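You operate a simulated robot arm through the tools that you are given. There is no shell and no other tool.

The job below is to be done with a simulated robot arm. You get a single attempt, and the scene is never put back.

TASK
Put the blue plug in socket 3 and bring up channel 3.
Fine: plug in first, then switch the logger on; show the channel on the silver monitor: switch it on and step it with the CH button.

Only the result counts: the job must be done as asked and must still hold three seconds after the hand-in. Knocking over, shifting, dropping, spilling or breaking anything else fails it.

THE ROBOT
A 6-joint arm with a two-finger gripper, fixed in place. Base frame: the origin is on the floor under the middle of its stand, x ahead of it, y to its left, z up; the work surface is at about z = 920. Units: mm, degrees, N and s.
It reaches about 1298 mm from its shoulder. Its first joint turns from -149.0 to 149.0 degrees. Payload 1.57 kg.
The tool frame sits at the grasp point between the pads (the TCP): z along the fingers, y along the line on which they close. The tips reach 21 mm beyond it. The gripper opens to 70 mm; its body begins 50 mm behind the TCP.
Orientation is that of the tool frame in the base frame, as [roll, pitch, yaw] about the fixed x, y, z axes, in that order (R = Rz(yaw) Ry(pitch) Rx(roll)). With the fingers straight down and closing along the base's y, the tool's x points along the base's -x, its y along +y and its z along -z.

THE INTERFACE
- The arm moves only by the tool step_arm. Its argument "plan" is a list of rows, each a list of 2 entries, a list of its own where there are three numbers: the shift along the base's x, y, z in mm, then the turn, a rotation vector about the base's x, y, z in degrees. In form: [[[x, y, z], [wx, wy, wz]], ...]. A call has 1 to 20 rows; each row shifts and turns the commanded pose from where the row before left it. "claw" is the gripper command, from -1 (shut) to 1 (fully open), values between in proportion, set as the call begins (left out, the last holds). Rows are played at 5 a second. More than 50 mm and 8.6 degrees between two rows, or a gripper value outside its range, and nothing of the call is played. Where a pose cannot be reached the arm comes as near as it can. A force on the tool above 40 N (or 10 N above the force at the start of the call, whichever is more), or a blocked arm, ends the call early, and 0.2 s more pass. The fingers move at their own pace (about 64.8 mm/s each) and stop on an object; they squeeze with about 25 N. The grip force told is the motor's: it shows also when the fingers shut on nothing. Time passes only in rows, and 0.2 s behind the last, so rows that do not move let the fingers close. The reply holds the time, the measured pose of the TCP, the force on the tool along the base axes, the opening and the grip force, in the units named above and with some noise, with the torque about the TCP (base axes, N m) and any sound that the robot's microphone picked up.
- Cameras (640 x 400 px; columns grow to the right, rows downward): "scene" is fixed at [220.4, 651.1, 1523.5]; the picture's right is [-0.57, -0.82, 0.00], its down [-0.49, 0.34, -0.80] and it looks along [0.66, -0.46, -0.59] (base axes); focal length 324 px, centre (320, 200). "wrist" rides on the gripper at [79, 4, -81] in the tool frame; the picture's right is [-0.05, 1.00, 0.00], its down [-0.67, -0.03, -0.74] and it looks along [-0.74, -0.04, 0.67] (tool axes); focal length 256 px, centre (320, 200). There is no depth. A picture from a camera that has moved, and an enlarged one, comes with that camera's place and axes in the base frame and with its lens.
- grab_frame(camera): a new picture of that camera. The clock stands still meanwhile.
- raise_lower(by): slides the trunk up (or, below 0, down) by that many mm; the arm rides with it, the base frame stays. It gives what a move gives, with no picture.
- enlarge(camera, box): a new picture of the part [left, top, right, bottom] of that camera's present view, enlarged. The clock stands still meanwhile.
- sign_off(): hands the job in; it is judged then, once.

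Places have to be worked out from the pictures, the camera data and where the tool is seen. Open the gripper and draw the arm clear of the work before you hand the job in, unless the task says otherwise.

The tools are called after "Emit:" as name(argument=value, ...) on one line, values as JSON. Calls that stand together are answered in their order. step_arm: Moves the arm, as the interface text tells. Its arguments: {"type":"object","properties":{"plan":{"type":"array","items":{"type":"array"}},"claw":{"type":"number"}},"required":["plan"]} The other tools are called the same way: raise_lower (by) moves the trunk up or down; grab_frame (camera) takes a picture; enlarge (camera, box) takes an enlarged picture of a part of a camera's view; sign_off () hands the job in.

At the start:

```text
t: 0.0
eef_pos: [926.9, 122.3, 1247.7]
ee_rot: [-179.9, -0.1, 180.0]
contact_force: [0.6, -0.3, 1.0]
torque: [-0.01, 0.0, 0.02]
finger_gap: 69.9
gripper_force: 0.0
trunk travel left (down, up): [-929.0, 41.0]
```

scene: 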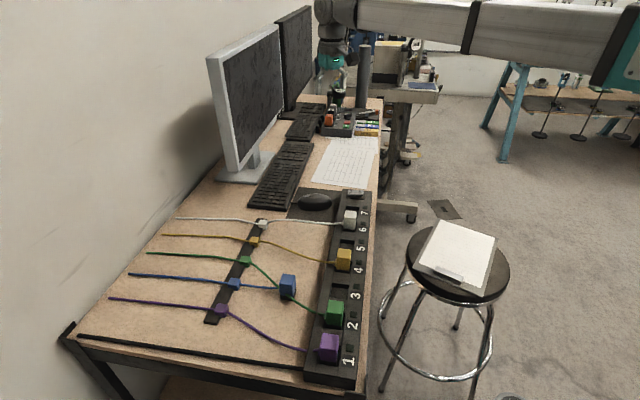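
wrist: 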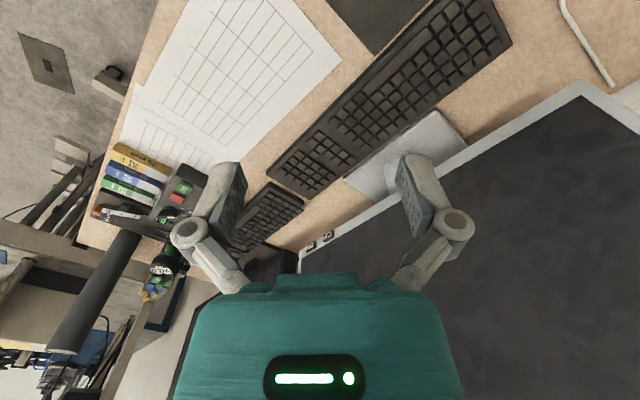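

I start by looking closely at the scene: the socket strip, the plugs, the monitors and the logger, before moving anything.

Emit:
enlarge(camera="scene", box=[200, 180, 400, 390])

Emit:
enlarge(camera="scene", box=[270, 80, 400, 200])

Emit:
enlarge(camera="scene", box=[200, 0, 360, 190])

Emit:
enlarge(camera="wrist", box=[80, 120, 340, 310])

```text
1.90 times, centred on (300, 285) of scene
camera zoom: at [220.4, 651.1, 1523.5], right [-0.57, -0.82, 0.0], down [-0.49, 0.34, -0.8], along [0.66, -0.46, -0.59], focal length 618 px, centre (358, 38)
```

zoom: 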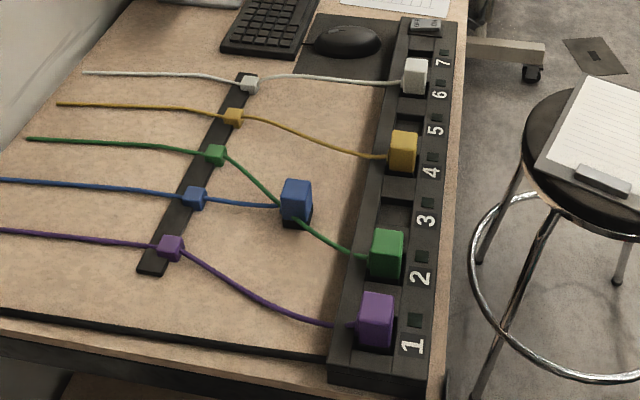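

```text
3.33 times, centred on (335, 140) of scene
camera zoom: at [220.4, 651.1, 1523.5], right [-0.57, -0.82, 0.0], down [-0.49, 0.34, -0.8], along [0.66, -0.46, -0.59], focal length 1082 px, centre (270, 400)
```

zoom: 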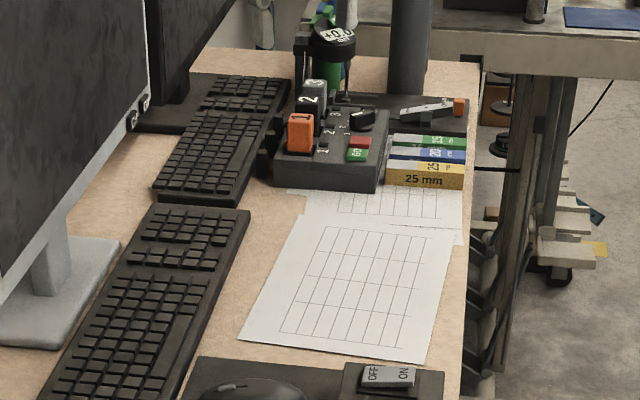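

```text
2.11 times, centred on (280, 95) of scene
camera zoom: at [220.4, 651.1, 1523.5], right [-0.57, -0.82, 0.0], down [-0.49, 0.34, -0.8], along [0.66, -0.46, -0.59], focal length 683 px, centre (404, 421)
```

zoom: 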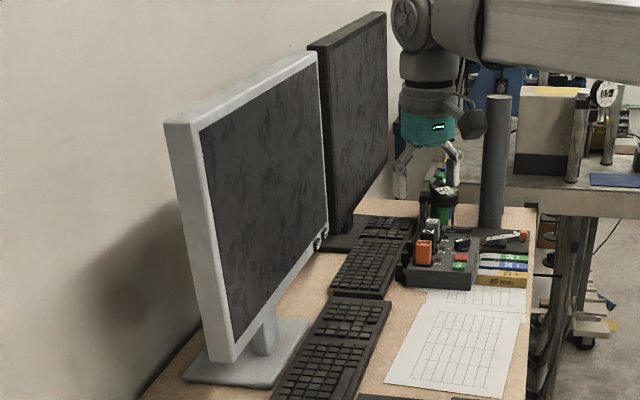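

```text
2.11 times, centred on (210, 215) of wrist
camera zoom: at [847.3, 127.8, 1327.8], right [0.05, 1.0, 0.0], down [0.67, -0.03, 0.74], along [0.74, -0.04, -0.67], focal length 539 px, centre (552, 168)
```

zoom: 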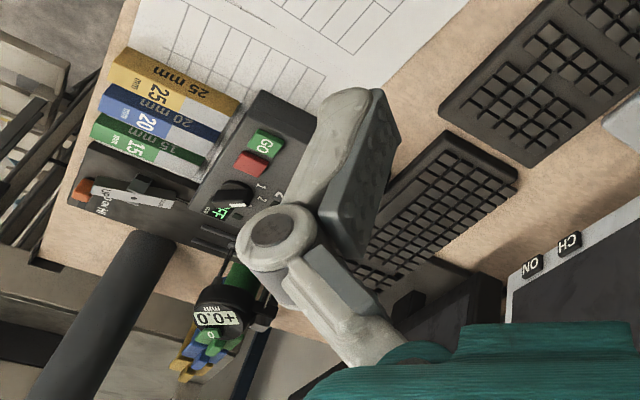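

From the two views I judge the strip of sockets (the logger, rocker OFF/ON at its far end) to run at about -45° from roughly (430,480) to (850,80). Blue plug is near (640,445), socket 3 near (573,355), and the silver monitor's ON/CH buttons near (1269,89,1068) and (1240,122,1063). I move the arm, staying high, to look at the plug area closer up.

Emit:
step_arm(plan=[[[-40, 20, 0], [0, 0, 0]], [[-40, 22, -4], [0, 0, 0]], [[-40, 22, -4], [0, 0, 0]], [[-40, 22, -4], [0, 0, 0]], [[-40, 22, -4], [0, 0, 0]], [[-40, 22, -4], [0, 0, 0]], [[-40, 22, -4], [0, 0, 0]], [[-40, 22, -4], [0, 0, 0]], [[-40, 22, -4], [0, 0, 0]], [[-40, 22, -4], [0, 0, 0]], [[-40, 22, -4], [0, 0, 0]], [[-20, 10, 0], [0, 0, 0]]], claw=1)

```text
t: 2.6
eef_pos: [467.0, 372.9, 1247.4]
ee_rot: [180.0, 0.0, -180.0]
contact_force: [-0.3, -0.1, 1.1]
torque: [-0.02, 0.0, 0.01]
finger_gap: 70.3
gripper_force: 0.0
out of reach, approached as far as the arm can: row 2, 3, 4, 5, 6, 7, 8, 9, 10, 11
trunk travel left (down, up): [-929.0, 41.0]
```

The arm reached the xy but could not go below z≈1247, so I will probably need to lower the trunk. First I take pictures from here.

Emit:
grab_frame(camera="wrist")

Emit:
grab_frame(camera="scene")

```text
taken
camera wrist: at [387.4, 378.2, 1328.0], right [0.05, 1.0, 0.0], down [0.67, -0.04, 0.74], along [0.74, -0.04, -0.67], focal length 256 px, centre (320, 200)
```

wrist: 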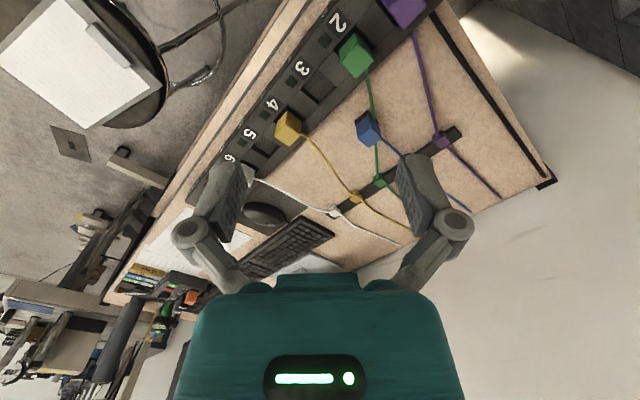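

```text
taken
```

scene: 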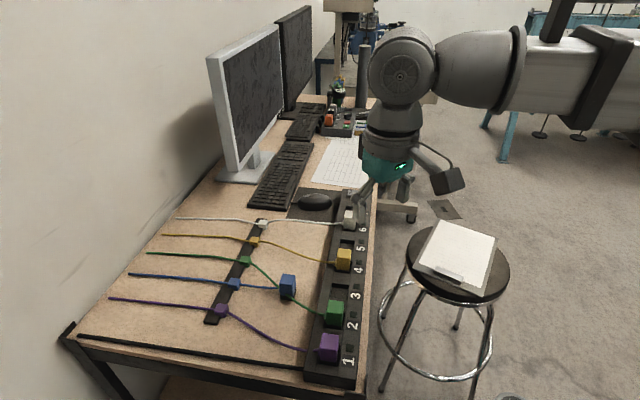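

The wrist view now shows sockets 2–6, with the blue plug right of socket 3. I enlarge to find the plug's orientation and the socket opening.

Emit:
enlarge(camera="wrist", box=[240, 0, 460, 140])

Emit:
enlarge(camera="wrist", box=[320, 90, 420, 153])

Emit:
enlarge(camera="scene", box=[260, 260, 360, 323])

```text
2.86 times, centred on (350, 70) of wrist
camera zoom: at [387.4, 378.2, 1328.0], right [0.05, 1.0, 0.0], down [0.67, -0.04, 0.74], along [0.74, -0.04, -0.67], focal length 731 px, centre (234, 571)
```

zoom: 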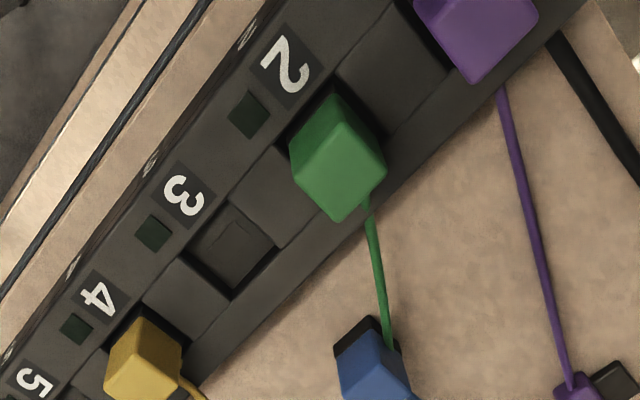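

```text
6.35 times, centred on (370, 122) of wrist
camera zoom: at [387.4, 378.2, 1328.0], right [0.05, 1.0, 0.0], down [0.67, -0.04, 0.74], along [0.74, -0.04, -0.67], focal length 1625 px, centre (2, 698)
```

zoom: 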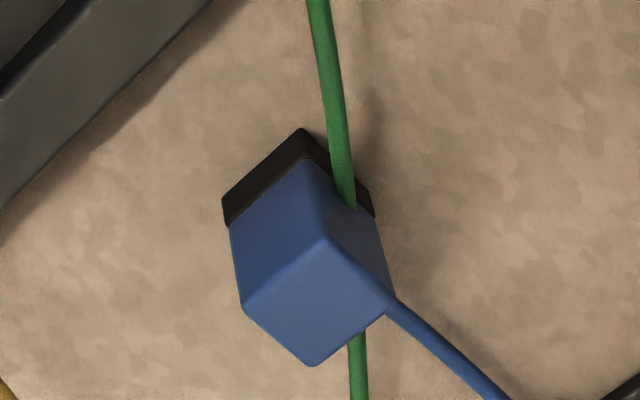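

```text
6.35 times, centred on (310, 292) of scene
camera zoom: at [220.4, 651.1, 1523.5], right [-0.57, -0.82, 0.0], down [-0.49, 0.34, -0.8], along [0.66, -0.46, -0.59], focal length 2060 px, centre (384, -381)
```

zoom: 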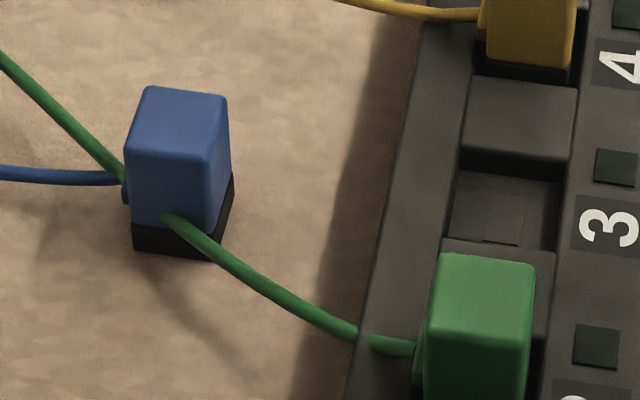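

The blue plug stands upright at about (633,447), top at z≈973, sides ~29 mm and aligned with the strip at 45°, its cable leaving toward (+x,+y). I turn the tool by +45° about z so that the fingers close along the strip, and shift over between socket 3 and the plug at the same height.

Emit:
step_arm(plan=[[[10, 0, 0], [0, 0, 7.5]], [[10, 0, 0], [0, 0, 7.5]], [[10, 0, 0], [0, 0, 7.5]], [[10, 0, 0], [0, 0, 7.5]], [[10, 0, 0], [0, 0, 7.5]], [[10, 0, 0], [0, 0, 7.5]]])

Emit:
raise_lower(by=-100)

Emit:
grab_frame(camera="wrist")

```text
t: 4.0
eef_pos: [527.7, 373.1, 1248.2]
ee_rot: [179.9, 0.0, -134.8]
contact_force: [0.5, -0.4, -0.2]
torque: [-0.02, -0.01, 0.01]
finger_gap: 70.1
gripper_force: 0.0
trunk travel left (down, up): [-929.0, 41.0]
```

```text
t: 5.3
eef_pos: [525.4, 373.3, 1147.4]
ee_rot: [180.0, 0.0, -135.1]
contact_force: [-0.1, -0.9, -0.6]
torque: [0.0, -0.02, -0.02]
finger_gap: 69.8
gripper_force: 0.0
trunk travel left (down, up): [-829.0, 141.0]
```

```text
taken
camera wrist: at [467.2, 320.4, 1228.0], right [-0.67, 0.74, 0.0], down [0.5, 0.45, 0.74], along [0.55, 0.5, -0.67], focal length 256 px, centre (320, 200)
```

wrist: 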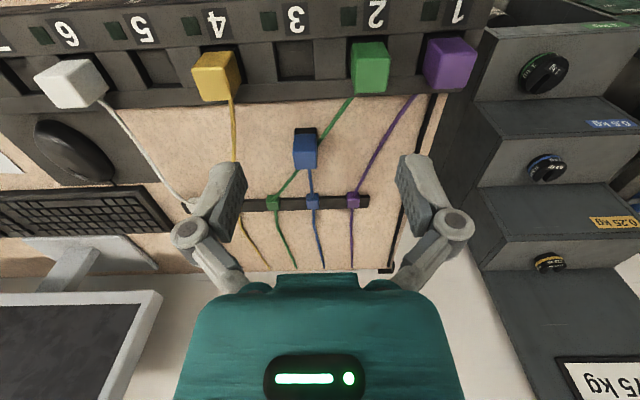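

The view is now square to the strip, with socket 3 empty between the green plug (2) and the yellow one (4). I enlarge the plug and the socket from here.

Emit:
enlarge(camera="wrist", box=[190, 0, 400, 120])

Emit:
enlarge(camera="wrist", box=[260, 110, 360, 180])

```text
3.05 times, centred on (295, 60) of wrist
camera zoom: at [467.2, 320.4, 1228.0], right [-0.67, 0.74, 0.0], down [0.5, 0.45, 0.74], along [0.55, 0.5, -0.67], focal length 780 px, centre (396, 627)
```

zoom: 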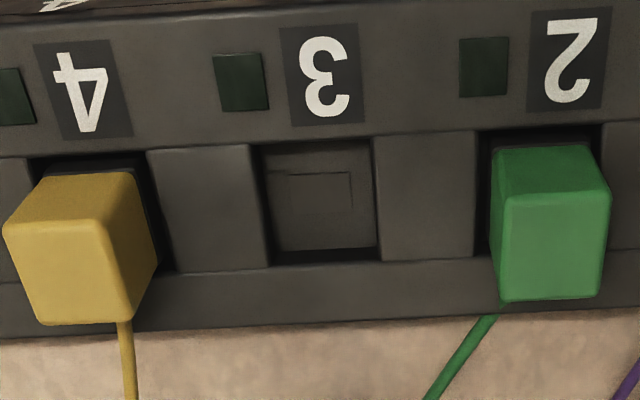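

```text
5.71 times, centred on (310, 145) of wrist
camera zoom: at [467.2, 320.4, 1228.0], right [-0.67, 0.74, 0.0], down [0.5, 0.45, 0.74], along [0.55, 0.5, -0.67], focal length 1463 px, centre (377, 514)
```

zoom: 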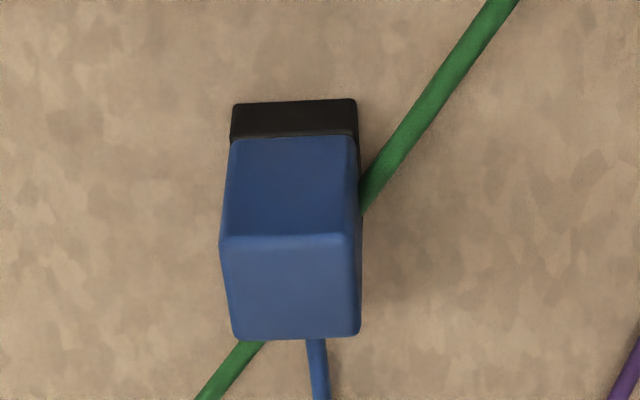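

Combining both views, the plug centre is near (633.5,445). I move above it at this height, then lower the trunk 90 mm so the fingertips stay about 60 mm above the plug, and look again.

Emit:
step_arm(plan=[[[36, 24, 0], [0, 0, 0]], [[36, 24, 0], [0, 0, 0]], [[36, 24, 0], [0, 0, 0]], [[0, 0, 0], [0, 0, 0]]])

Emit:
raise_lower(by=-90)

Emit:
grab_frame(camera="wrist")

Emit:
grab_frame(camera="scene")

```text
t: 6.3
eef_pos: [633.9, 444.6, 1147.6]
ee_rot: [180.0, 0.0, -134.9]
contact_force: [-0.5, 0.1, 0.6]
torque: [0.03, 0.0, -0.01]
finger_gap: 69.9
gripper_force: 0.0
trunk travel left (down, up): [-829.0, 141.0]
```

```text
t: 7.6
eef_pos: [633.2, 442.9, 1057.1]
ee_rot: [180.0, 0.0, -134.9]
contact_force: [-0.2, 0.2, 0.9]
torque: [0.01, 0.01, 0.03]
finger_gap: 69.9
gripper_force: 0.0
trunk travel left (down, up): [-739.0, 231.0]
```

```text
taken
camera wrist: at [574.4, 392.7, 1138.0], right [-0.67, 0.74, 0.0], down [0.5, 0.45, 0.74], along [0.55, 0.5, -0.67], focal length 256 px, centre (320, 200)
```

wrist: 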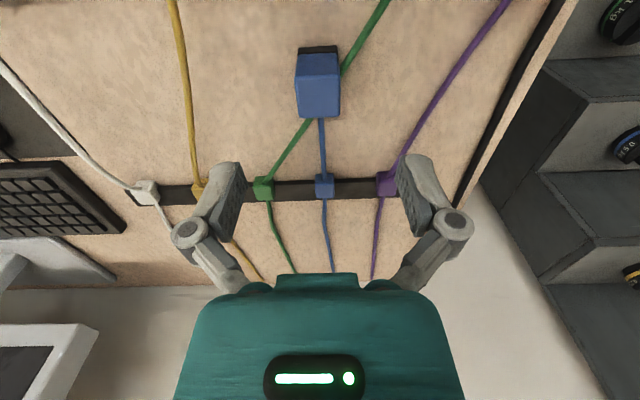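

```text
taken
```

scene: 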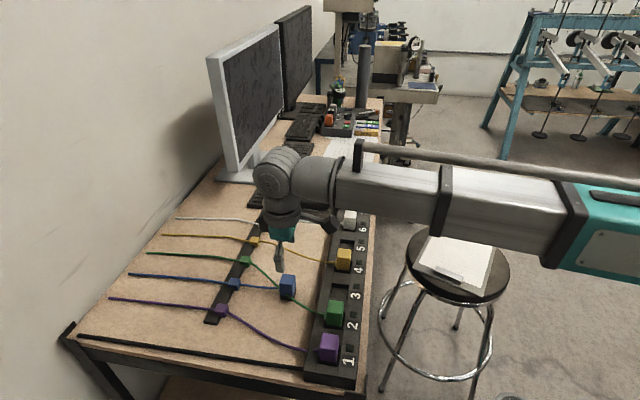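

The TCP axis should meet the plug's top near pixel (320,95), and the plug's top appears close to there. I enlarge to measure the remaining offset.

Emit:
enlarge(camera="wrist", box=[270, 30, 370, 130])

Emit:
enlarge(camera="scene", box=[240, 210, 340, 310])

```text
4.00 times, centred on (320, 80) of wrist
camera zoom: at [574.4, 392.7, 1138.0], right [-0.67, 0.74, 0.0], down [0.5, 0.45, 0.74], along [0.55, 0.5, -0.67], focal length 1024 px, centre (320, 680)
```

zoom: 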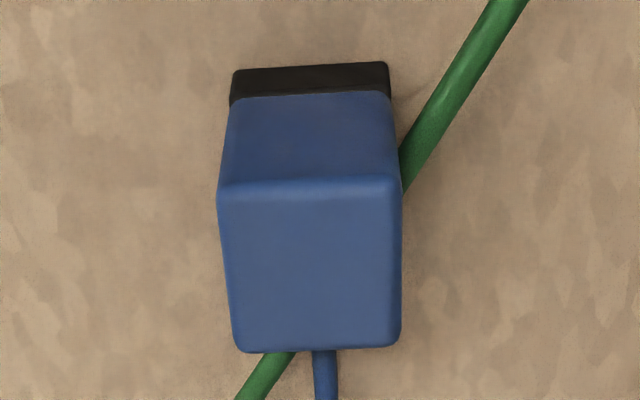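

```text
4.00 times, centred on (290, 260) of scene
camera zoom: at [220.4, 651.1, 1523.5], right [-0.57, -0.82, 0.0], down [-0.49, 0.34, -0.8], along [0.66, -0.46, -0.59], focal length 1298 px, centre (440, -40)
```

zoom: 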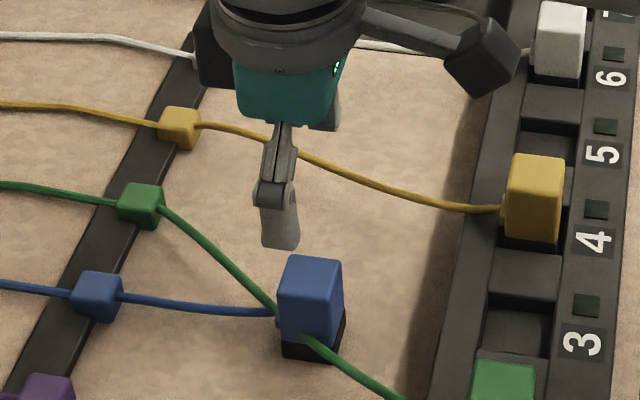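

Plug centre is within ~2 mm of the tool axis; its top is at z≈975, with a 16 mm black base. I make a small correction and test whether the arm itself can descend now.

Emit:
step_arm(plan=[[[1.5, -0.5, 0], [0, 0, 0]], [[0, 0, -15], [0, 0, 0]], [[0, 0, 0], [0, 0, 0]]], claw=1)

```text
t: 8.4
eef_pos: [635.9, 444.5, 1058.9]
ee_rot: [180.0, 0.0, -135.0]
contact_force: [0.2, 0.0, 0.5]
torque: [0.0, -0.02, 0.01]
finger_gap: 70.1
gripper_force: 0.0
out of reach, approached as far as the arm can: row 2
trunk travel left (down, up): [-739.0, 231.0]
```

The arm is at its lowest reach relative to the trunk. I raise the arm 100 mm and then lower the trunk 100 mm, which should leave the arm room to descend finely.

Emit:
step_arm(plan=[[[0, 0, 40], [0, 0, 0]], [[0, 0, 40], [0, 0, 0]], [[0, 0, 40], [0, 0, 0]], [[0, 0, 0], [0, 0, 0]]])

Emit:
raise_lower(by=-120)

```text
t: 9.4
eef_pos: [635.2, 444.5, 1058.4]
ee_rot: [-180.0, 0.1, -135.0]
contact_force: [0.0, -0.2, -0.2]
torque: [0.01, 0.05, 0.02]
finger_gap: 70.0
gripper_force: 0.0
out of reach, approached as far as the arm can: row 1, 2, 3
trunk travel left (down, up): [-739.0, 231.0]
```

```text
t: 10.9
eef_pos: [634.4, 444.0, 938.3]
ee_rot: [-179.9, 0.0, -135.0]
contact_force: [0.4, -0.1, 0.9]
torque: [0.0, 0.02, -0.03]
finger_gap: 70.0
gripper_force: 0.1
trunk travel left (down, up): [-619.0, 351.0]
```

The arm cannot change height by itself (it moved neither down nor up); only the trunk does. The tool is now at z=938 around the plug with no contact force, so I raise the trunk 28 mm to get the fingertips at z≈945 and check by picture.

Emit:
raise_lower(by=28)

Emit:
grab_frame(camera="wrist")

Emit:
enlarge(camera="scene", box=[230, 210, 350, 330])

```text
t: 11.6
eef_pos: [634.3, 444.0, 965.2]
ee_rot: [-180.0, -0.1, -135.0]
contact_force: [-0.7, 0.5, -0.3]
torque: [0.03, -0.01, -0.01]
finger_gap: 70.1
gripper_force: 0.0
trunk travel left (down, up): [-647.0, 323.0]
```

```text
taken
camera wrist: at [575.9, 392.1, 1045.9], right [-0.67, 0.74, 0.0], down [0.5, 0.45, 0.74], along [0.55, 0.5, -0.67], focal length 256 px, centre (320, 200)
```

wrist: 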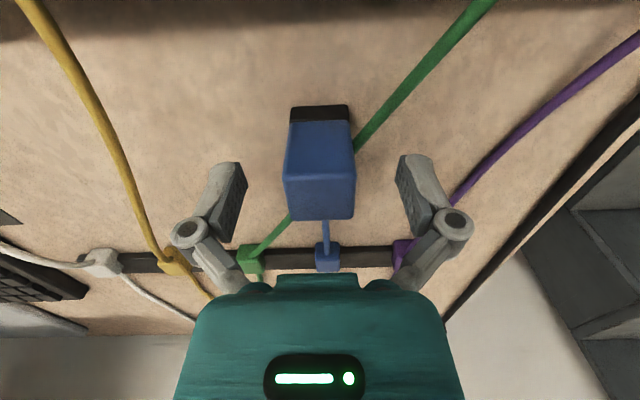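

```text
3.33 times, centred on (290, 270) of scene
camera zoom: at [220.4, 651.1, 1523.5], right [-0.57, -0.82, 0.0], down [-0.49, 0.34, -0.8], along [0.66, -0.46, -0.59], focal length 1082 px, centre (420, -33)
```

zoom: 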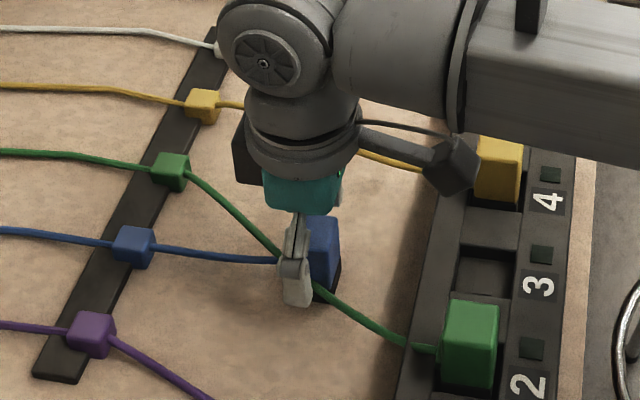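

The plug sits centred between the open fingers, so I close the gripper on it with the arm held still.

Emit:
step_arm(plan=[[[0, 0, 0], [0, 0, 0]], [[0, 0, 0], [0, 0, 0]], [[0, 0, 0], [0, 0, 0]], [[0, 0, 0], [0, 0, 0]], [[0, 0, 0], [0, 0, 0]]], claw=-1)

Emit:
grab_frame(camera="wrist")

```text
t: 12.8
eef_pos: [633.2, 443.4, 965.5]
ee_rot: [-179.9, 0.0, -134.9]
contact_force: [-0.7, -0.1, 3.0]
torque: [-0.01, -0.02, -0.01]
finger_gap: 29.5
gripper_force: 25.0
trunk travel left (down, up): [-647.0, 323.0]
```

```text
taken
camera wrist: at [575.6, 391.9, 1046.1], right [-0.67, 0.74, 0.0], down [0.5, 0.45, 0.74], along [0.55, 0.5, -0.67], focal length 256 px, centre (320, 200)
```

wrist: 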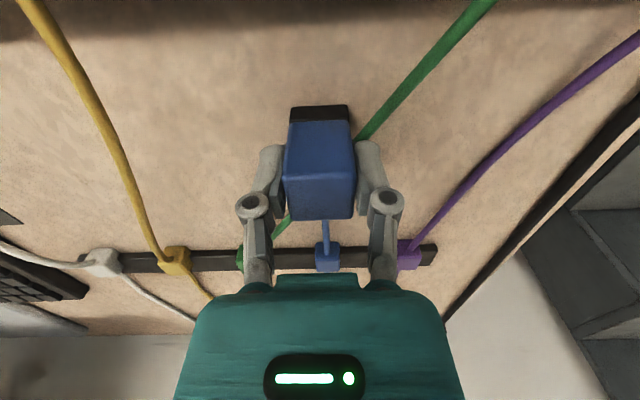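

The plug is held at 29.5 mm with 25 N. I lift it 60 mm with the trunk.

Emit:
raise_lower(by=60)

Emit:
grab_frame(camera="wrist")

Emit:
grab_frame(camera="scene")

```text
t: 13.8
eef_pos: [635.5, 444.8, 1025.7]
ee_rot: [-180.0, 0.1, -135.0]
contact_force: [0.5, -0.5, -0.7]
torque: [0.01, 0.0, 0.03]
finger_gap: 0.2
gripper_force: 24.9
trunk travel left (down, up): [-707.0, 263.0]
```

```text
taken
camera wrist: at [575.9, 392.1, 1105.9], right [-0.67, 0.74, 0.0], down [0.5, 0.45, 0.74], along [0.55, 0.5, -0.67], focal length 256 px, centre (320, 200)
```

wrist: 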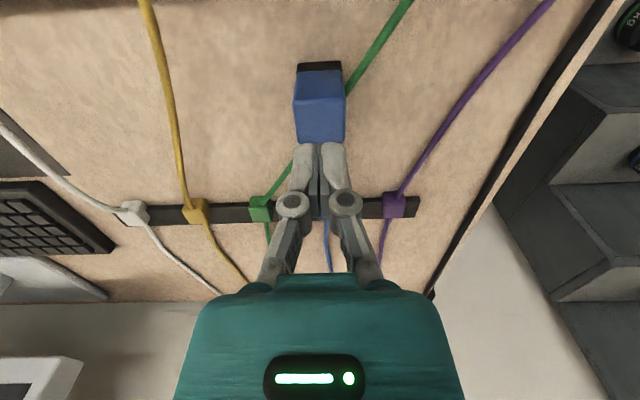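

```text
taken
```

scene: 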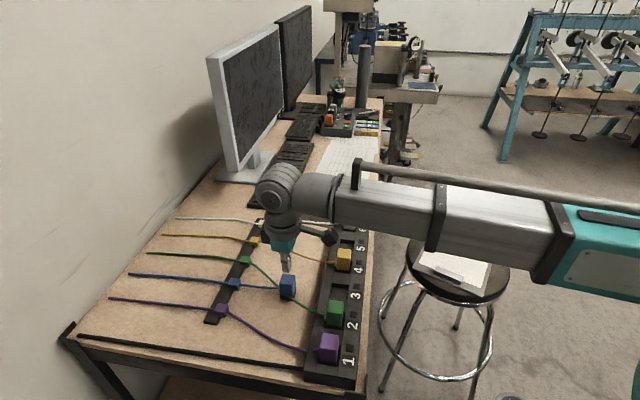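

The fingers shut on nothing: the plug slipped out during the lift and is still standing at its place. I check closely whether it moved or is held by something.

Emit:
enlarge(camera="wrist", box=[260, 40, 380, 160])

Emit:
enlarge(camera="scene", box=[220, 240, 340, 340])

```text
3.33 times, centred on (320, 100) of wrist
camera zoom: at [575.9, 392.1, 1105.9], right [-0.67, 0.74, 0.0], down [0.5, 0.45, 0.74], along [0.55, 0.5, -0.67], focal length 853 px, centre (320, 533)
```

zoom: 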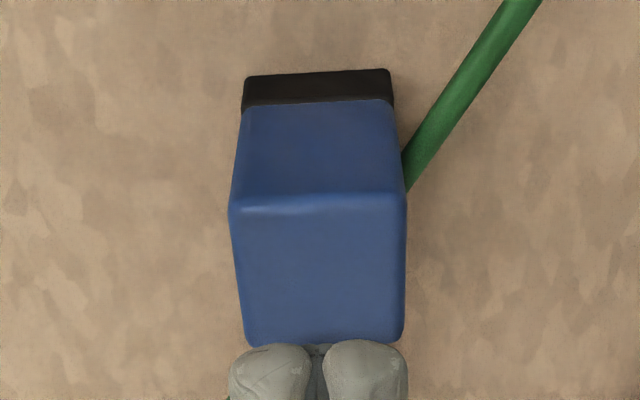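

```text
4.00 times, centred on (280, 290) of scene
camera zoom: at [220.4, 651.1, 1523.5], right [-0.57, -0.82, 0.0], down [-0.49, 0.34, -0.8], along [0.66, -0.46, -0.59], focal length 1298 px, centre (480, -160)
```

zoom: 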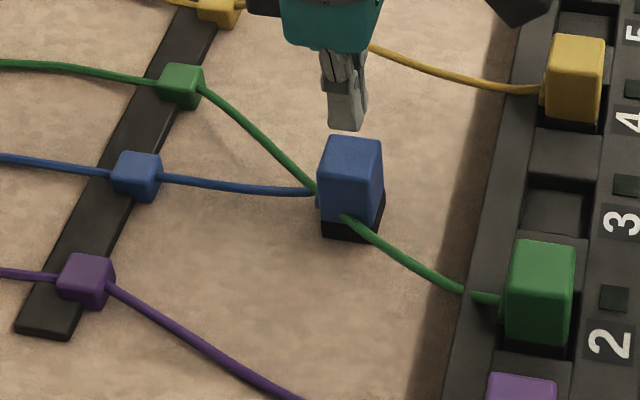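

The plug has not moved (still centred at about (634,444), top at z 975). I open the fingers fully, then go down lower for a deeper grip.

Emit:
step_arm(plan=[[[0, 0, 0], [0, 0, 0]], [[0, 0, 0], [0, 0, 0]], [[0, 0, 0], [0, 0, 0]], [[0, 0, 0], [0, 0, 0]]], claw=1)

Emit:
raise_lower(by=-78)

Emit:
grab_frame(camera="wrist")

```text
t: 14.8
eef_pos: [634.7, 444.8, 1026.0]
ee_rot: [-180.0, 0.0, -135.0]
contact_force: [-0.4, 0.2, 1.0]
torque: [-0.02, 0.0, 0.0]
finger_gap: 69.7
gripper_force: 0.0
trunk travel left (down, up): [-707.0, 263.0]
```

```text
t: 16.0
eef_pos: [635.6, 444.4, 948.1]
ee_rot: [-180.0, 0.0, -135.0]
contact_force: [0.2, -0.1, -0.5]
torque: [0.01, -0.01, -0.02]
finger_gap: 70.2
gripper_force: 0.0
trunk travel left (down, up): [-629.0, 341.0]
```

```text
taken
camera wrist: at [575.7, 392.0, 1028.0], right [-0.67, 0.74, 0.0], down [0.5, 0.45, 0.74], along [0.55, 0.5, -0.67], focal length 256 px, centre (320, 200)
```

wrist: 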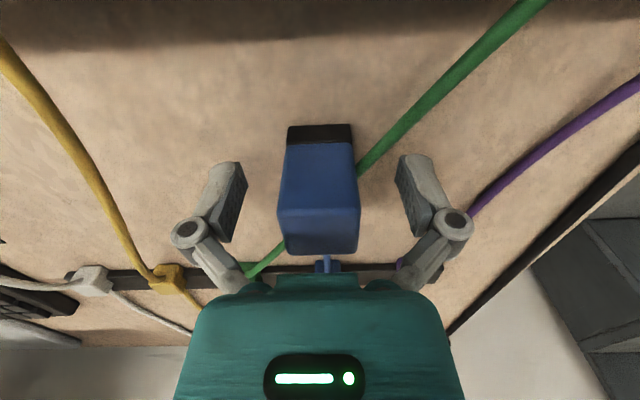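

The fingers straddle the plug evenly at z≈948, so I close again and hold for a second.

Emit:
step_arm(plan=[[[0, 0, 0], [0, 0, 0]], [[0, 0, 0], [0, 0, 0]], [[0, 0, 0], [0, 0, 0]], [[0, 0, 0], [0, 0, 0]], [[0, 0, 0], [0, 0, 0]], [[0, 0, 0], [0, 0, 0]]], claw=-1)

Emit:
raise_lower(by=4)

Emit:
grab_frame(camera="wrist")

```text
t: 17.4
eef_pos: [635.6, 445.0, 947.9]
ee_rot: [-179.9, 0.0, -135.0]
contact_force: [0.9, -0.1, 4.4]
torque: [0.03, 0.0, -0.01]
finger_gap: 29.1
gripper_force: 25.1
trunk travel left (down, up): [-629.0, 341.0]
```

```text
t: 17.9
eef_pos: [635.1, 445.0, 951.5]
ee_rot: [-180.0, 0.0, -134.9]
contact_force: [-0.3, 0.0, -0.4]
torque: [-0.01, -0.01, 0.01]
finger_gap: 29.4
gripper_force: 25.3
trunk travel left (down, up): [-633.0, 337.0]
```

```text
taken
camera wrist: at [575.9, 392.1, 1031.8], right [-0.67, 0.74, 0.0], down [0.5, 0.45, 0.74], along [0.55, 0.5, -0.67], focal length 256 px, centre (320, 200)
```

wrist: 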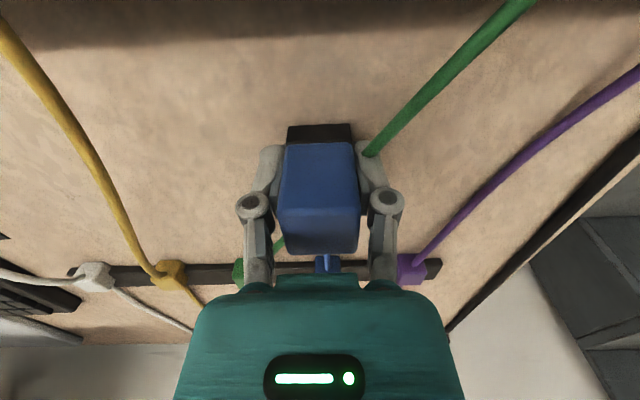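

The plug's image stayed fixed relative to the gripper over the 4 mm lift, so it is coming along. I lift further in a small step and check again.

Emit:
raise_lower(by=10)

Emit:
grab_frame(camera="wrist")

Emit:
enlarge(camera="scene", box=[220, 240, 340, 340])

```text
t: 18.5
eef_pos: [635.0, 443.2, 961.4]
ee_rot: [-179.9, 0.0, -135.0]
contact_force: [0.4, -0.7, -1.1]
torque: [0.03, 0.01, 0.03]
finger_gap: 29.0
gripper_force: 24.7
trunk travel left (down, up): [-643.0, 327.0]
```

```text
taken
camera wrist: at [575.9, 392.1, 1041.9], right [-0.67, 0.74, 0.0], down [0.5, 0.45, 0.74], along [0.55, 0.5, -0.67], focal length 256 px, centre (320, 200)
```

wrist: 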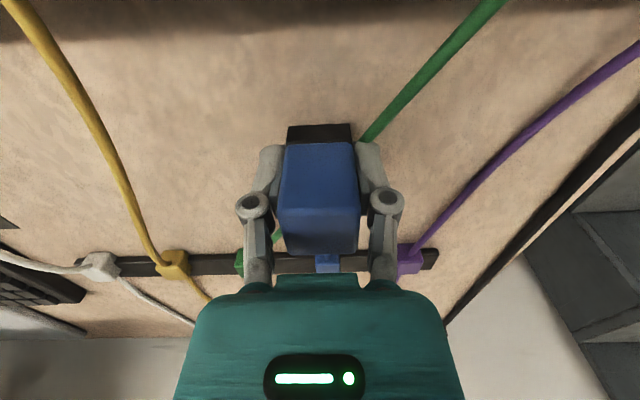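

```text
4.00 times, centred on (280, 290) of scene
camera zoom: at [220.4, 651.1, 1523.5], right [-0.57, -0.82, 0.0], down [-0.49, 0.34, -0.8], along [0.66, -0.46, -0.59], focal length 1298 px, centre (480, -160)
```

zoom: 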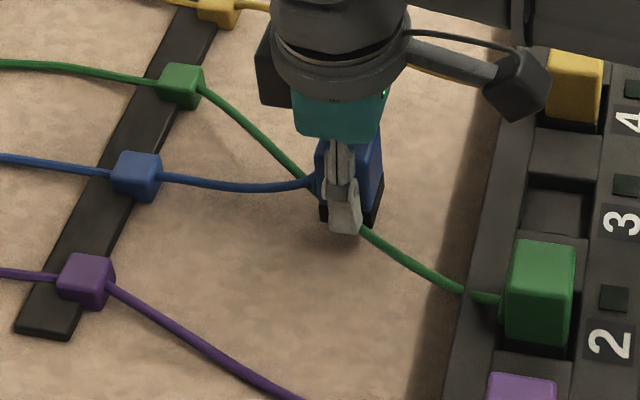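

It lifts (scene view shows the plug off the table, cable following). I go on in two further small steps.

Emit:
raise_lower(by=15)

Emit:
grab_frame(camera="wrist")

```text
t: 19.1
eef_pos: [634.9, 444.0, 976.3]
ee_rot: [-179.9, -0.1, -134.9]
contact_force: [-0.2, 0.3, -1.2]
torque: [0.02, -0.07, 0.02]
finger_gap: 29.4
gripper_force: 24.8
trunk travel left (down, up): [-658.0, 312.0]
```

```text
taken
camera wrist: at [575.9, 392.1, 1056.9], right [-0.67, 0.74, 0.0], down [0.5, 0.45, 0.74], along [0.55, 0.5, -0.67], focal length 256 px, centre (320, 200)
```

wrist: 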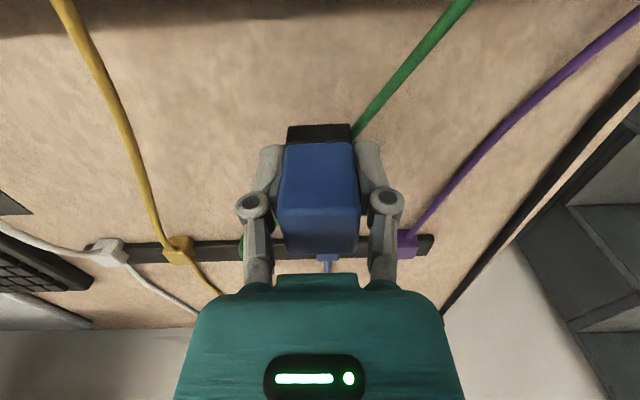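

Still firmly held (29.4 mm gap, ~1.2 N hanging). I lift 20 mm more, which puts the plug's bottom around z≈968, above the strip.

Emit:
raise_lower(by=20)

Emit:
grab_frame(camera="wrist")

Emit:
enlarge(camera="scene", box=[220, 220, 380, 350])

```text
t: 19.8
eef_pos: [635.1, 443.9, 996.7]
ee_rot: [-180.0, 0.0, -135.0]
contact_force: [-0.5, 0.2, -0.5]
torque: [0.0, 0.03, 0.02]
finger_gap: 29.0
gripper_force: 25.0
trunk travel left (down, up): [-678.0, 292.0]
```

```text
taken
camera wrist: at [575.9, 392.1, 1076.9], right [-0.67, 0.74, 0.0], down [0.5, 0.45, 0.74], along [0.55, 0.5, -0.67], focal length 256 px, centre (320, 200)
```

wrist: 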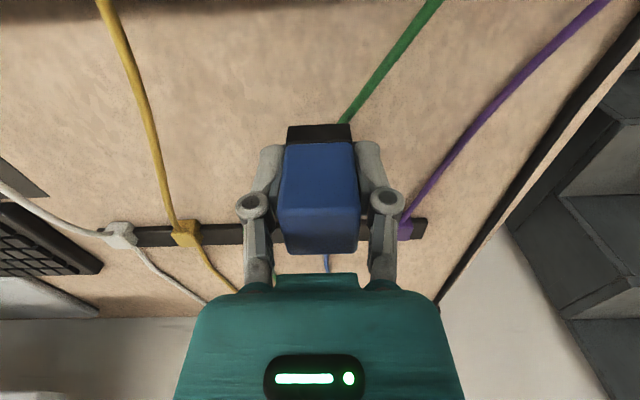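

```text
3.08 times, centred on (300, 285) of scene
camera zoom: at [220.4, 651.1, 1523.5], right [-0.57, -0.82, 0.0], down [-0.49, 0.34, -0.8], along [0.66, -0.46, -0.59], focal length 998 px, centre (382, -62)
```

zoom: 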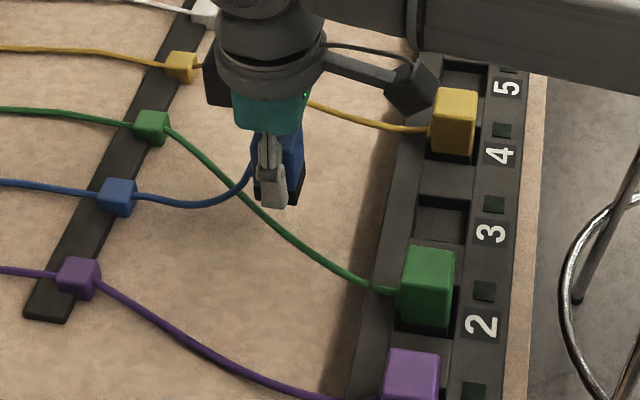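

The plug is free of the table with the cable trailing. I now carry it toward socket 3 (about (559,366)), stopping part way to measure against the recess.

Emit:
step_arm(plan=[[[-15, -15, 0], [0, 0, 0]], [[-15, -15, 0], [0, 0, 0]], [[-15, -15, 0], [0, 0, 0]], [[0, 0, 0], [0, 0, 0]]])

Emit:
grab_frame(camera="wrist")

```text
t: 20.8
eef_pos: [588.3, 399.4, 996.9]
ee_rot: [-180.0, -0.1, -135.0]
contact_force: [-0.1, 0.1, 0.1]
torque: [-0.03, 0.0, -0.01]
finger_gap: 28.9
gripper_force: 24.9
trunk travel left (down, up): [-678.0, 292.0]
```

```text
taken
camera wrist: at [529.9, 346.8, 1077.0], right [-0.67, 0.74, 0.0], down [0.5, 0.45, 0.74], along [0.55, 0.5, -0.67], focal length 256 px, centre (320, 200)
```

wrist: 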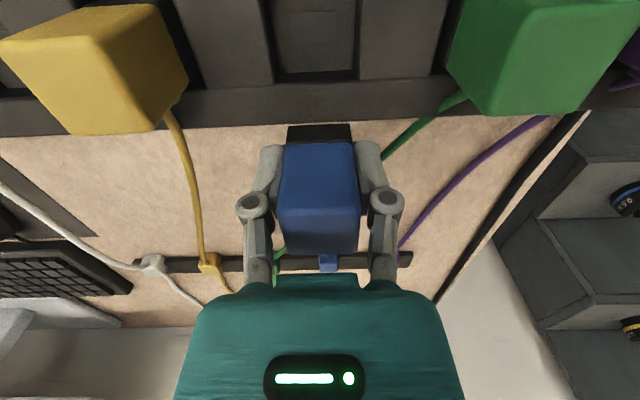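

The recess of socket 3 now appears just ahead of the plug. I enlarge it to measure its centre and height.

Emit:
enlarge(camera="wrist", box=[220, 0, 420, 150])

Emit:
enlarge(camera="scene", box=[260, 250, 380, 340])

```text
2.67 times, centred on (320, 75) of wrist
camera zoom: at [529.9, 346.8, 1077.0], right [-0.67, 0.74, 0.0], down [0.5, 0.45, 0.74], along [0.55, 0.5, -0.67], focal length 683 px, centre (320, 533)
```

zoom: 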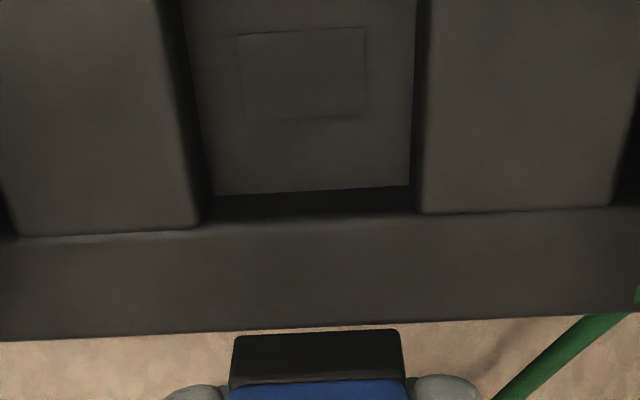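

```text
4.44 times, centred on (320, 295) of scene
camera zoom: at [220.4, 651.1, 1523.5], right [-0.57, -0.82, 0.0], down [-0.49, 0.34, -0.8], along [0.66, -0.46, -0.59], focal length 1442 px, centre (320, -222)
```

zoom: 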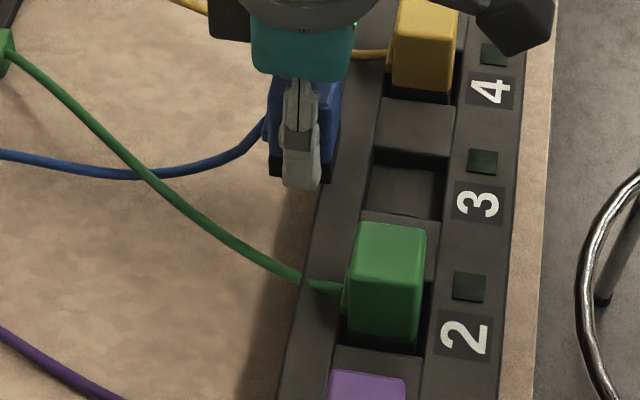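

Triangulating the recess corners gives the strip's top at z≈959, a 38 mm wide recess about 12.5 mm deep, centred near (556.5,366). The plug's bottom is at z≈969 and its yaw matches. I move (-33.4,-34.0) to bring it over the recess.

Emit:
step_arm(plan=[[[-11, -11, 0], [0, 0, 0]], [[-11, -11, 0], [0, 0, 0]], [[-11.4, -12, 0], [0, 0, 0]], [[0, 0, 0], [0, 0, 0]]])

Emit:
grab_frame(camera="wrist")

Emit:
enlarge(camera="scene", box=[280, 240, 380, 330])

```text
t: 21.8
eef_pos: [556.8, 366.3, 996.3]
ee_rot: [180.0, 0.0, -134.8]
contact_force: [0.8, -0.6, 0.5]
torque: [0.02, 0.0, 0.01]
finger_gap: 29.1
gripper_force: 24.6
trunk travel left (down, up): [-678.0, 292.0]
```

```text
taken
camera wrist: at [497.5, 313.1, 1076.9], right [-0.67, 0.74, 0.0], down [0.5, 0.45, 0.74], along [0.55, 0.5, -0.67], focal length 256 px, centre (320, 200)
```

wrist: 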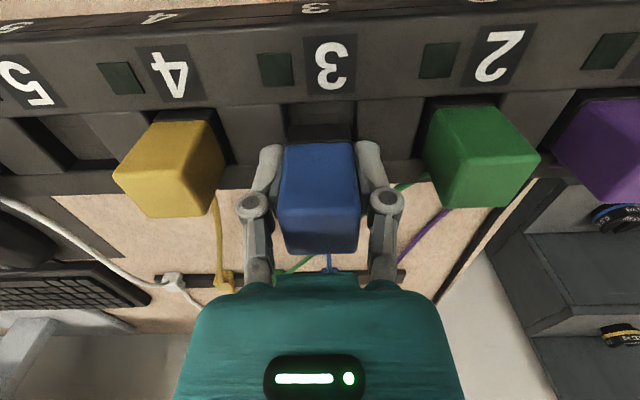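

```text
4.44 times, centred on (330, 285) of scene
camera zoom: at [220.4, 651.1, 1523.5], right [-0.57, -0.82, 0.0], down [-0.49, 0.34, -0.8], along [0.66, -0.46, -0.59], focal length 1442 px, centre (276, -178)
```

zoom: 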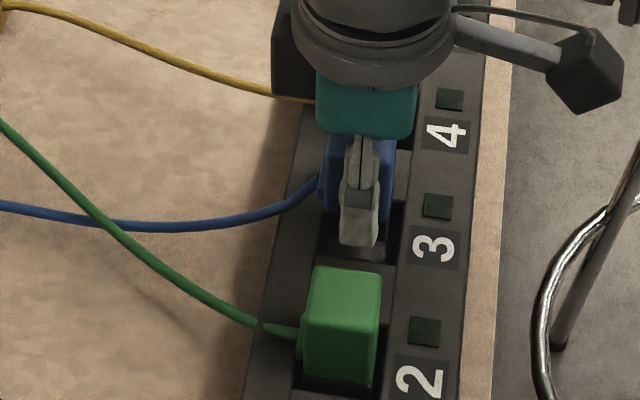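

The plug hangs over socket 3, aligned between blocks. I enlarge the wrist view to verify the alignment with the recess edges before lowering.

Emit:
enlarge(camera="wrist", box=[240, 80, 400, 180])

```text
4.00 times, centred on (320, 130) of wrist
camera zoom: at [497.5, 313.1, 1076.9], right [-0.67, 0.74, 0.0], down [0.5, 0.45, 0.74], along [0.55, 0.5, -0.67], focal length 1024 px, centre (320, 480)
```

zoom: 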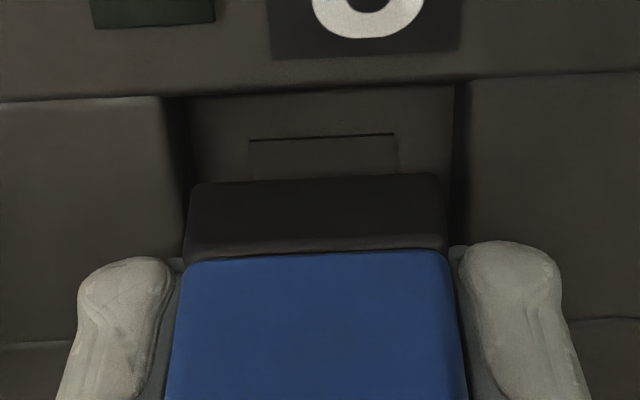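

Plug bottom is centred within 0.3 mm sideways and about 1.9 mm off across the strip, with ~4 mm play all around. I correct that and lower 14 mm, so the base enters the recess while the tips stay above the blocks.

Emit:
step_arm(plan=[[[-1.3, -1.3, 0], [0, 0, 0]], [[0, 0, 0], [0, 0, 0]]])

Emit:
raise_lower(by=-14)

Emit:
enlarge(camera="wrist", box=[220, 60, 420, 185])

Emit:
enlarge(camera="scene", box=[280, 240, 380, 330])

```text
t: 22.4
eef_pos: [555.3, 363.4, 996.5]
ee_rot: [-180.0, 0.0, -135.0]
contact_force: [-0.5, 1.1, -0.1]
torque: [0.04, 0.03, -0.01]
finger_gap: 29.2
gripper_force: 24.9
trunk travel left (down, up): [-678.0, 292.0]
```

```text
t: 23.0
eef_pos: [554.5, 364.2, 982.0]
ee_rot: [-180.0, -0.1, -135.1]
contact_force: [0.3, 0.7, -1.3]
torque: [-0.02, 0.01, 0.03]
finger_gap: 29.1
gripper_force: 24.7
trunk travel left (down, up): [-664.0, 306.0]
```

```text
3.20 times, centred on (320, 122) of wrist
camera zoom: at [496.0, 311.8, 1062.9], right [-0.67, 0.74, 0.0], down [0.5, 0.45, 0.74], along [0.55, 0.5, -0.67], focal length 819 px, centre (320, 448)
```

zoom: 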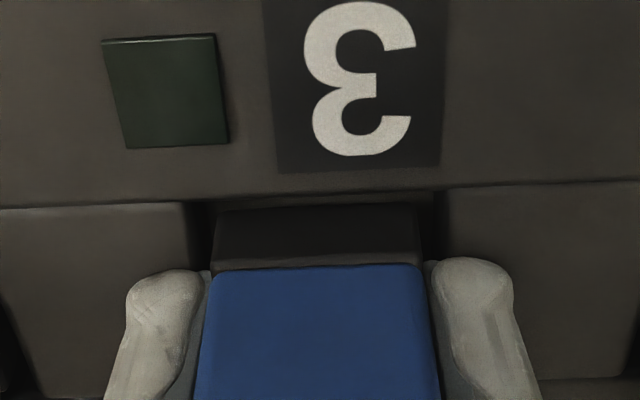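

```text
4.44 times, centred on (330, 285) of scene
camera zoom: at [220.4, 651.1, 1523.5], right [-0.57, -0.82, 0.0], down [-0.49, 0.34, -0.8], along [0.66, -0.46, -0.59], focal length 1442 px, centre (276, -178)
```

zoom: 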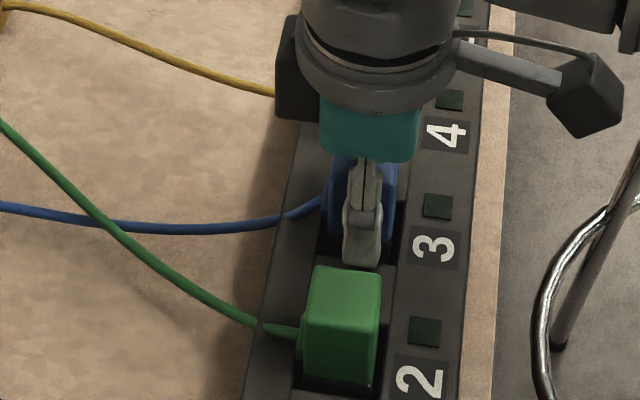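

The base is a few mm inside the recess and there is no contact force. I lower 2 mm more, to just above tip contact with the blocks.

Emit:
raise_lower(by=-2)

```text
t: 23.5
eef_pos: [555.7, 364.2, 981.4]
ee_rot: [-179.9, 0.0, -134.9]
contact_force: [-0.3, 0.3, -0.1]
torque: [0.0, 0.01, 0.0]
finger_gap: 29.2
gripper_force: 24.9
trunk travel left (down, up): [-662.0, 308.0]
```

No contact yet; one more millimetre.

Emit:
raise_lower(by=-1.5)

```text
t: 24.0
eef_pos: [555.3, 364.7, 979.1]
ee_rot: [179.9, 0.1, -135.0]
contact_force: [4.6, 3.4, 19.8]
torque: [0.08, -0.01, 0.0]
finger_gap: 29.0
gripper_force: 25.0
trunk travel left (down, up): [-660.0, 310.0]
```

Contact of ~20 N appeared, so something touched: either the tips on the blocks or the plug's base. I look before doing anything else.

Emit:
enlarge(camera="wrist", box=[220, 60, 420, 185])

Emit:
enlarge(camera="scene", box=[300, 260, 360, 320])

```text
3.20 times, centred on (320, 122) of wrist
camera zoom: at [495.9, 311.7, 1060.1], right [-0.67, 0.74, 0.0], down [0.49, 0.45, 0.75], along [0.55, 0.5, -0.67], focal length 819 px, centre (320, 448)
```

zoom: 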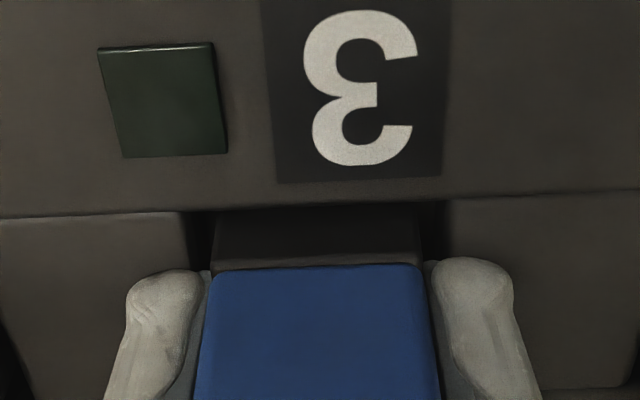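

```text
6.67 times, centred on (330, 290) of scene
camera zoom: at [220.4, 651.1, 1523.5], right [-0.57, -0.82, 0.0], down [-0.49, 0.34, -0.8], along [0.66, -0.46, -0.59], focal length 2164 px, centre (253, -400)
```

zoom: 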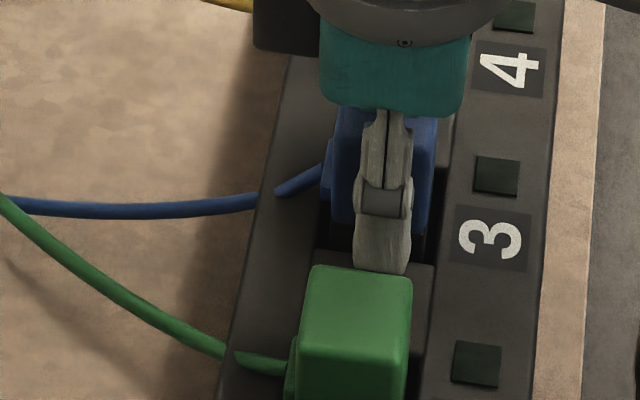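

The fingertips are level with the tops of the blocks, so the contact is most likely tips on blocks. I raise 1.5 mm to relieve it and then open the fingers to ~44 mm, letting the plug settle into the recess.

Emit:
raise_lower(by=1.5)

Emit:
step_arm(plan=[[[0, 0, 0], [0, 0, 0]], [[0, 0, 0], [0, 0, 0]], [[0, 0, 0], [0, 0, 0]], [[0, 0, 0], [0, 0, 0]]], claw=0.25)

Emit:
grab_frame(camera="wrist")

Emit:
enlarge(camera="scene", box=[300, 260, 360, 320])

```text
t: 24.5
eef_pos: [556.0, 363.7, 979.9]
ee_rot: [180.0, -0.2, -135.1]
contact_force: [-0.5, -0.2, -0.5]
torque: [0.01, 0.0, -0.01]
finger_gap: 29.3
gripper_force: 24.6
trunk travel left (down, up): [-662.0, 308.0]
```

```text
t: 25.5
eef_pos: [554.3, 364.7, 981.7]
ee_rot: [-180.0, 0.0, -135.0]
contact_force: [-0.6, -1.1, 0.1]
torque: [0.03, -0.01, -0.02]
finger_gap: 43.6
gripper_force: 0.0
trunk travel left (down, up): [-662.0, 308.0]
```

```text
taken
camera wrist: at [496.0, 311.9, 1060.9], right [-0.67, 0.74, 0.0], down [0.5, 0.45, 0.74], along [0.55, 0.5, -0.67], focal length 256 px, centre (320, 200)
```

wrist: 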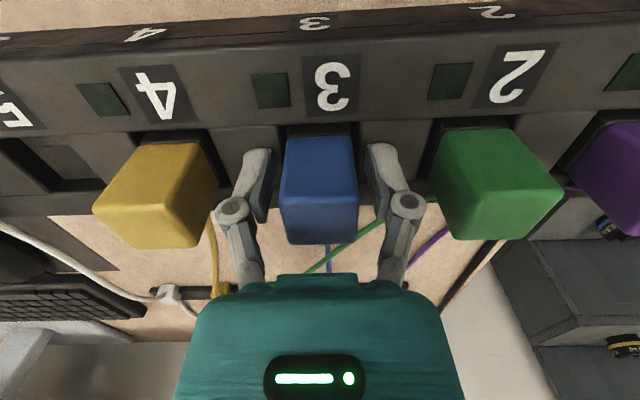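

```text
6.67 times, centred on (330, 290) of scene
camera zoom: at [220.4, 651.1, 1523.5], right [-0.57, -0.82, 0.0], down [-0.49, 0.34, -0.8], along [0.66, -0.46, -0.59], focal length 2164 px, centre (253, -400)
```

zoom: 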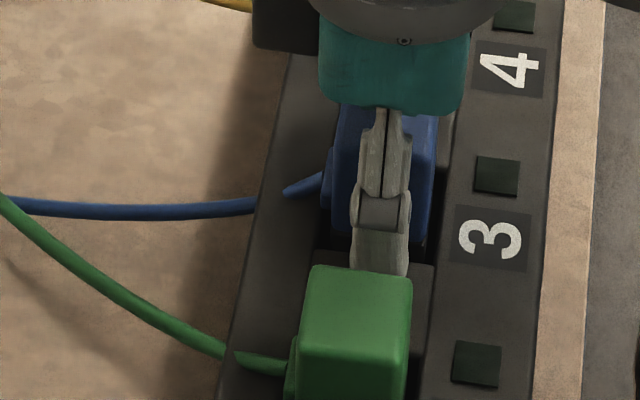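

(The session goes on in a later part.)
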